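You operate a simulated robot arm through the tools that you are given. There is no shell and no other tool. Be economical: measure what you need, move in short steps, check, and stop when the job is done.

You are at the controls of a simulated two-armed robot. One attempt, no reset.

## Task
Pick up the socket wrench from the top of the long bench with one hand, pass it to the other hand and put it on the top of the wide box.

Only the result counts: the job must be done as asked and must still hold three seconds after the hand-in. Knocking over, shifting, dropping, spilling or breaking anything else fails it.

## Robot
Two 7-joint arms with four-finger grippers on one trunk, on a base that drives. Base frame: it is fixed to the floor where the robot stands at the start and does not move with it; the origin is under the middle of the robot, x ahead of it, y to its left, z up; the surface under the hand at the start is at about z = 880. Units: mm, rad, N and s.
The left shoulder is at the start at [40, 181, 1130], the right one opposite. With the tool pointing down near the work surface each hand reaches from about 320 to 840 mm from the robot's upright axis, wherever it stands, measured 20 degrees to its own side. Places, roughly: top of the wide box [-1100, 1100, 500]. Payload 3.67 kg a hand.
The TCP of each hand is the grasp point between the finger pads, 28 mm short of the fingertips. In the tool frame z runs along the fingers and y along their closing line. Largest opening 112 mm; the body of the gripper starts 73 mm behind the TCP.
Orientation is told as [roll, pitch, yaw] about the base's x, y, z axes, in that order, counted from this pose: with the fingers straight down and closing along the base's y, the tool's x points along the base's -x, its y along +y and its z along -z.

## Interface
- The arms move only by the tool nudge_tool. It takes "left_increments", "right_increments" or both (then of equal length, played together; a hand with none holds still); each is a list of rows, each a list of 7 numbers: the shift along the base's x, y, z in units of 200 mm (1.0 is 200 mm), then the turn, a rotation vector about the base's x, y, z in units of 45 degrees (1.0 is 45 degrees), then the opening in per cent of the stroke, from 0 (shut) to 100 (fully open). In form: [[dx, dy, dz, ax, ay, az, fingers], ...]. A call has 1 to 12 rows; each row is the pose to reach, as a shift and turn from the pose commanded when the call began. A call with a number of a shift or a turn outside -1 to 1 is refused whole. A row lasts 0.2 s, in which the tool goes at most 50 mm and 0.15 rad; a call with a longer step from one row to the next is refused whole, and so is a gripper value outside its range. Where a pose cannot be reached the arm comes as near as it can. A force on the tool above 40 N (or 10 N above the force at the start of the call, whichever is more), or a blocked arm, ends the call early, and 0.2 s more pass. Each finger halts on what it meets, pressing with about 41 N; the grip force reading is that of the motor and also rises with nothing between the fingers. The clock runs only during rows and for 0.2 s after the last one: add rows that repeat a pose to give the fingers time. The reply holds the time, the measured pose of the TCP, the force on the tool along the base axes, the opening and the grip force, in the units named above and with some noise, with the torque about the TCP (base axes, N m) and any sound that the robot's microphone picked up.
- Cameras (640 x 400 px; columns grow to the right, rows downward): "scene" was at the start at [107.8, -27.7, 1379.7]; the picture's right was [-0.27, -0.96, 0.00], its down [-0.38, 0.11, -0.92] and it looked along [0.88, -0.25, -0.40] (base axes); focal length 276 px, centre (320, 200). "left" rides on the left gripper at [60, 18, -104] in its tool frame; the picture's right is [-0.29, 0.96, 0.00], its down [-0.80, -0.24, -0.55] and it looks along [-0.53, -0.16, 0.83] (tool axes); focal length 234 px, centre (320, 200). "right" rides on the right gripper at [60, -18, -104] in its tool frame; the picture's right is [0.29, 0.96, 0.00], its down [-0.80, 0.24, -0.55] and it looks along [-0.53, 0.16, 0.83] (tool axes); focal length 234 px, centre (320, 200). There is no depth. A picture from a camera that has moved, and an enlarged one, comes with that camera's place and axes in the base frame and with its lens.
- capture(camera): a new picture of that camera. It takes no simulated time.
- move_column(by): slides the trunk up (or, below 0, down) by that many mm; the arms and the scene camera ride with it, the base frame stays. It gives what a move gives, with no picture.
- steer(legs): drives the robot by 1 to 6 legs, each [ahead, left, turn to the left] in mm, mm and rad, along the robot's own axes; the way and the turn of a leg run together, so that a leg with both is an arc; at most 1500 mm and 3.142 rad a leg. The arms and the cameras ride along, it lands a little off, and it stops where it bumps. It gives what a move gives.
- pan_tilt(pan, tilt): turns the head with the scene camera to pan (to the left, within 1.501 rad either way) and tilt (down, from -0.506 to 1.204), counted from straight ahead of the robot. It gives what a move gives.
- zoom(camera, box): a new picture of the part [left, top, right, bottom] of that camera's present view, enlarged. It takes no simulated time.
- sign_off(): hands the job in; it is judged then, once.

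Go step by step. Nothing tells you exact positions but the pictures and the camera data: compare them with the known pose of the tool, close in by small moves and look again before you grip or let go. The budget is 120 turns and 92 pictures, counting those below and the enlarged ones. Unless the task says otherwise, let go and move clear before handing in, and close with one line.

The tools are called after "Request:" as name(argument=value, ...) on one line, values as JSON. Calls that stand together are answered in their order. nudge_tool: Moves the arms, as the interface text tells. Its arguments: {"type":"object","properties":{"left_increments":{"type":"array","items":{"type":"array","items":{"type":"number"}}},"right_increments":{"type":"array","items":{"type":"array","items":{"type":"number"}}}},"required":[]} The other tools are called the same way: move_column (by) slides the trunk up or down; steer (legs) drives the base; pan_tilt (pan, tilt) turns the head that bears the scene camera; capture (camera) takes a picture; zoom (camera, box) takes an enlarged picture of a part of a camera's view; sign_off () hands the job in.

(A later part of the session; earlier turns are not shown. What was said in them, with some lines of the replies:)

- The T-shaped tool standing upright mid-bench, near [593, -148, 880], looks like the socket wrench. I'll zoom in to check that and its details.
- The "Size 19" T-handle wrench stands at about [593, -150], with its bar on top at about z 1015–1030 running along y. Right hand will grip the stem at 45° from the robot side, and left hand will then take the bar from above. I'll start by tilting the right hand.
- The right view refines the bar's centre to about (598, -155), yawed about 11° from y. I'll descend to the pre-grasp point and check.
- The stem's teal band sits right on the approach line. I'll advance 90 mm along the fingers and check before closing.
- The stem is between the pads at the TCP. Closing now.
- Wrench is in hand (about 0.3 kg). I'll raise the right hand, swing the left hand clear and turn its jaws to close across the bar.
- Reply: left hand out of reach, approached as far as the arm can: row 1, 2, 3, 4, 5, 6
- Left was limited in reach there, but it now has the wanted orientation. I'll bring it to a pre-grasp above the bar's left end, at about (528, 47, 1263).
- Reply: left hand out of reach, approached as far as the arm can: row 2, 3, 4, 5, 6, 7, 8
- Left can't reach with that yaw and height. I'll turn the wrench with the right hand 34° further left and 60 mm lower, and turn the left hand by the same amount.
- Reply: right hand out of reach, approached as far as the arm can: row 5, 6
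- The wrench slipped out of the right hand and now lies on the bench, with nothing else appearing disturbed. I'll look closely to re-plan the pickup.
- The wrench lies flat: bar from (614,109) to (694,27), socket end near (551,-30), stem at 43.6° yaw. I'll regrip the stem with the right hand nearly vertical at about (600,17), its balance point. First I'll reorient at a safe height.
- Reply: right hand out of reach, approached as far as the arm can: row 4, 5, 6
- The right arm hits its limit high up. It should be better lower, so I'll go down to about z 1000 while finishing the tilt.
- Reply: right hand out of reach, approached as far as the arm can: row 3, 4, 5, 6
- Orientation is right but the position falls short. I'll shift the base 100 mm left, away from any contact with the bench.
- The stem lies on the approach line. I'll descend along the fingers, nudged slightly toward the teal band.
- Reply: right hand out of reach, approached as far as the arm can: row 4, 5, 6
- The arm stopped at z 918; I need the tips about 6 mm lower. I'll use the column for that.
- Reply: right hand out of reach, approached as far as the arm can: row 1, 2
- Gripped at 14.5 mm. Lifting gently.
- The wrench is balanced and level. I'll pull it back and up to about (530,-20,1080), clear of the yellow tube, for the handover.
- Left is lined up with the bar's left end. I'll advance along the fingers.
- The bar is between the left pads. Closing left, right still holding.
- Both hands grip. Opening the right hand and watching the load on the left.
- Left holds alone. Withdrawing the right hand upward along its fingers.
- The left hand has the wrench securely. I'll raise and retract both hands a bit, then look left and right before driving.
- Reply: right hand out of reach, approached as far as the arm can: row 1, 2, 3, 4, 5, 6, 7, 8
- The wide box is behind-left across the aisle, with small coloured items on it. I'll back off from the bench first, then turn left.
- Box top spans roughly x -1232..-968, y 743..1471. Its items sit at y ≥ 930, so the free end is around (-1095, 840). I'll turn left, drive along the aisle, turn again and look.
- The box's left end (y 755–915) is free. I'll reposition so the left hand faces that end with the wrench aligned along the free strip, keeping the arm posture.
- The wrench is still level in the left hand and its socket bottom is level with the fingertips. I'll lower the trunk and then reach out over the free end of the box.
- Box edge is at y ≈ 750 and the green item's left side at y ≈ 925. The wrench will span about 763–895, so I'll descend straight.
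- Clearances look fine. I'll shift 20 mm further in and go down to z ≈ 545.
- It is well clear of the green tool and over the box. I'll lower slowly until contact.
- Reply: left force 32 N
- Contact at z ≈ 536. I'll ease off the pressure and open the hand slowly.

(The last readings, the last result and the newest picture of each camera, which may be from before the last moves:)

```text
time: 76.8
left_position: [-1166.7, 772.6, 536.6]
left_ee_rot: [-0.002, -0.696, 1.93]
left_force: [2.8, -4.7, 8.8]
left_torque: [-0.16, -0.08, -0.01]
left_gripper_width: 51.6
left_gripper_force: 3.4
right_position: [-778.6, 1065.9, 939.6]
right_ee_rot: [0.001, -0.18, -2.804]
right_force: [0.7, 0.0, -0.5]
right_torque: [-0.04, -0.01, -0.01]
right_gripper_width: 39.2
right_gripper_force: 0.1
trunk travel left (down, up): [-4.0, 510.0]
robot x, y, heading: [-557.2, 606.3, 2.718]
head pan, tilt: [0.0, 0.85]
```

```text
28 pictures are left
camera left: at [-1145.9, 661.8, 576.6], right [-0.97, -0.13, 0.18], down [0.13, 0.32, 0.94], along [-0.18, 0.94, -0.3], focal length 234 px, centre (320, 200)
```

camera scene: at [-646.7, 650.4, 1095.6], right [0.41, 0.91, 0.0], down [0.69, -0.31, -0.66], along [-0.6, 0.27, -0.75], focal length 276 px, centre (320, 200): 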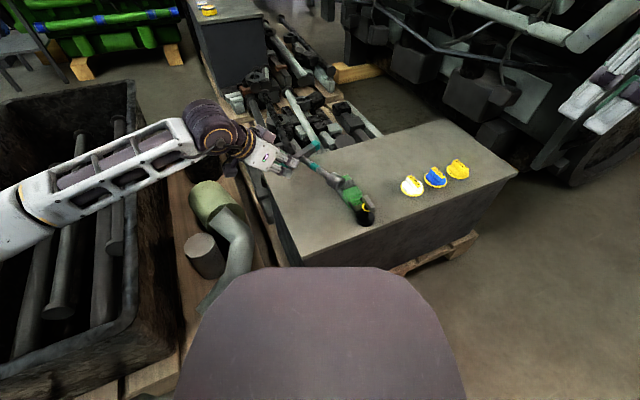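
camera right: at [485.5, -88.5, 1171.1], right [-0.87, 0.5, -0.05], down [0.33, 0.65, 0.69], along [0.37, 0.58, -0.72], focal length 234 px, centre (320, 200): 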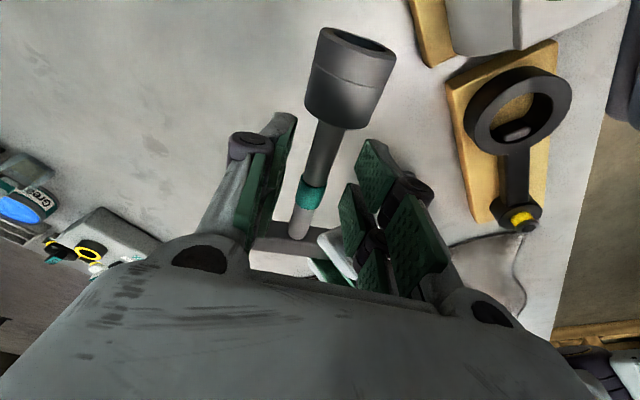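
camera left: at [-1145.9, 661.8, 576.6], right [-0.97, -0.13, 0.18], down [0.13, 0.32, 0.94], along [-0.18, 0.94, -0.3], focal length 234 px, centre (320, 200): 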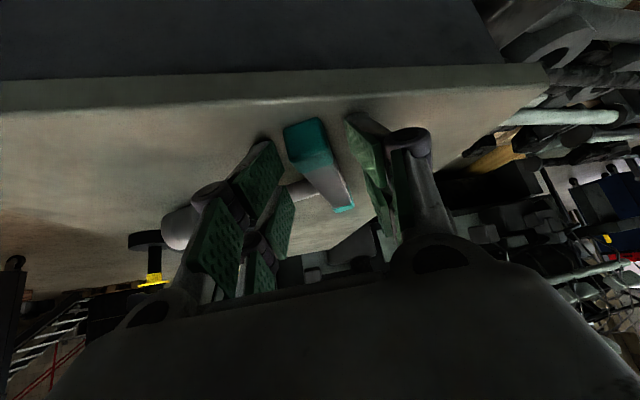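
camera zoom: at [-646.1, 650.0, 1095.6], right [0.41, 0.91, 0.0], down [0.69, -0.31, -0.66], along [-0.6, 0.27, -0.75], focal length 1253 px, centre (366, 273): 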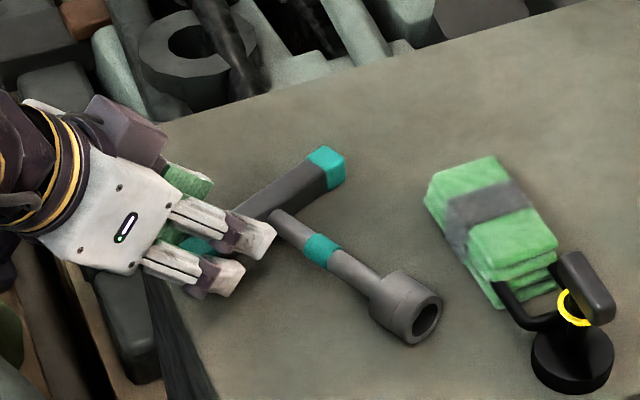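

The wrench is released and lying on the box. Withdrawing the left hand back along its fingers.

Request:
nudge_tool(left_increments=[[0.011, -0.03, 0.04, 0, 0, 0, 45], [0.032, -0.09, 0.115, 0, 0, 0, 45], [0.064, -0.18, 0.23, 0, 0, 0, 45], [0.107, -0.303, 0.385, 0, 0, 0, 45], [0.107, -0.303, 0.6, 0, 0, 0, 45], [0.107, -0.303, 0.8, 0, 0, 0, 45]])

Request:
zoom(camera="scene", box=[220, 120, 420, 245])

Request:
capture(camera="scene")

```text
time: 78.2
left_position: [-1145.4, 712.3, 698.6]
left_ee_rot: [-0.001, -0.698, 1.93]
left_force: [-0.3, 0.2, -0.1]
left_torque: [0.01, 0.0, -0.02]
left_gripper_width: 50.2
left_gripper_force: 0.0
right_position: [-779.0, 1066.3, 940.1]
right_ee_rot: [0.003, -0.177, -2.805]
right_force: [0.7, 0.5, -0.3]
right_torque: [0.0, 0.01, -0.03]
right_gripper_width: 39.3
right_gripper_force: 0.0
trunk travel left (down, up): [-4.0, 510.0]
robot x, y, heading: [-558.1, 612.6, 2.722]
head pan, tilt: [0.0, 0.85]
```

```text
3.20 times, centred on (320, 182) of scene
camera zoom: at [-646.3, 650.3, 1095.6], right [0.41, 0.91, 0.0], down [0.69, -0.31, -0.66], along [-0.6, 0.27, -0.75], focal length 882 px, centre (320, 256)
```

zoom: 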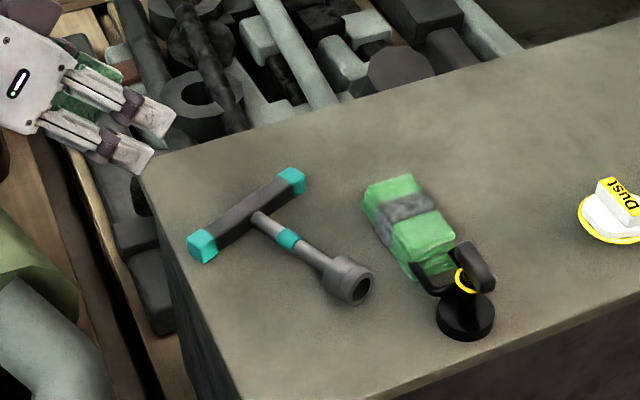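

```text
26 pictures are left
camera scene: at [-646.3, 650.3, 1095.6], right [0.41, 0.91, 0.0], down [0.69, -0.31, -0.66], along [-0.6, 0.27, -0.75], focal length 276 px, centre (320, 200)
```

scene: 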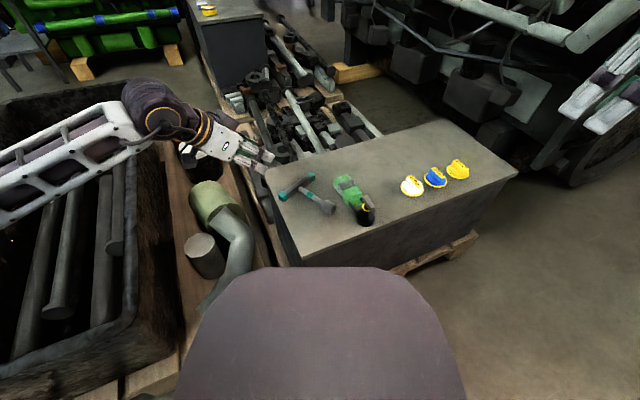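

The wrench lies flat on the wide box, both hands are clear of it, and nothing on the box has moved. Handing in.

Request:
sign_off()

```text
The job is handed in.
```

The socket wrench is lying on top of the wide box: the right hand picked it up, passed it to the left hand, and the left hand put it down. It slipped from the right hand once and fell back onto the bench, so I picked it up a second time. I saw nothing else knocked over or moved.
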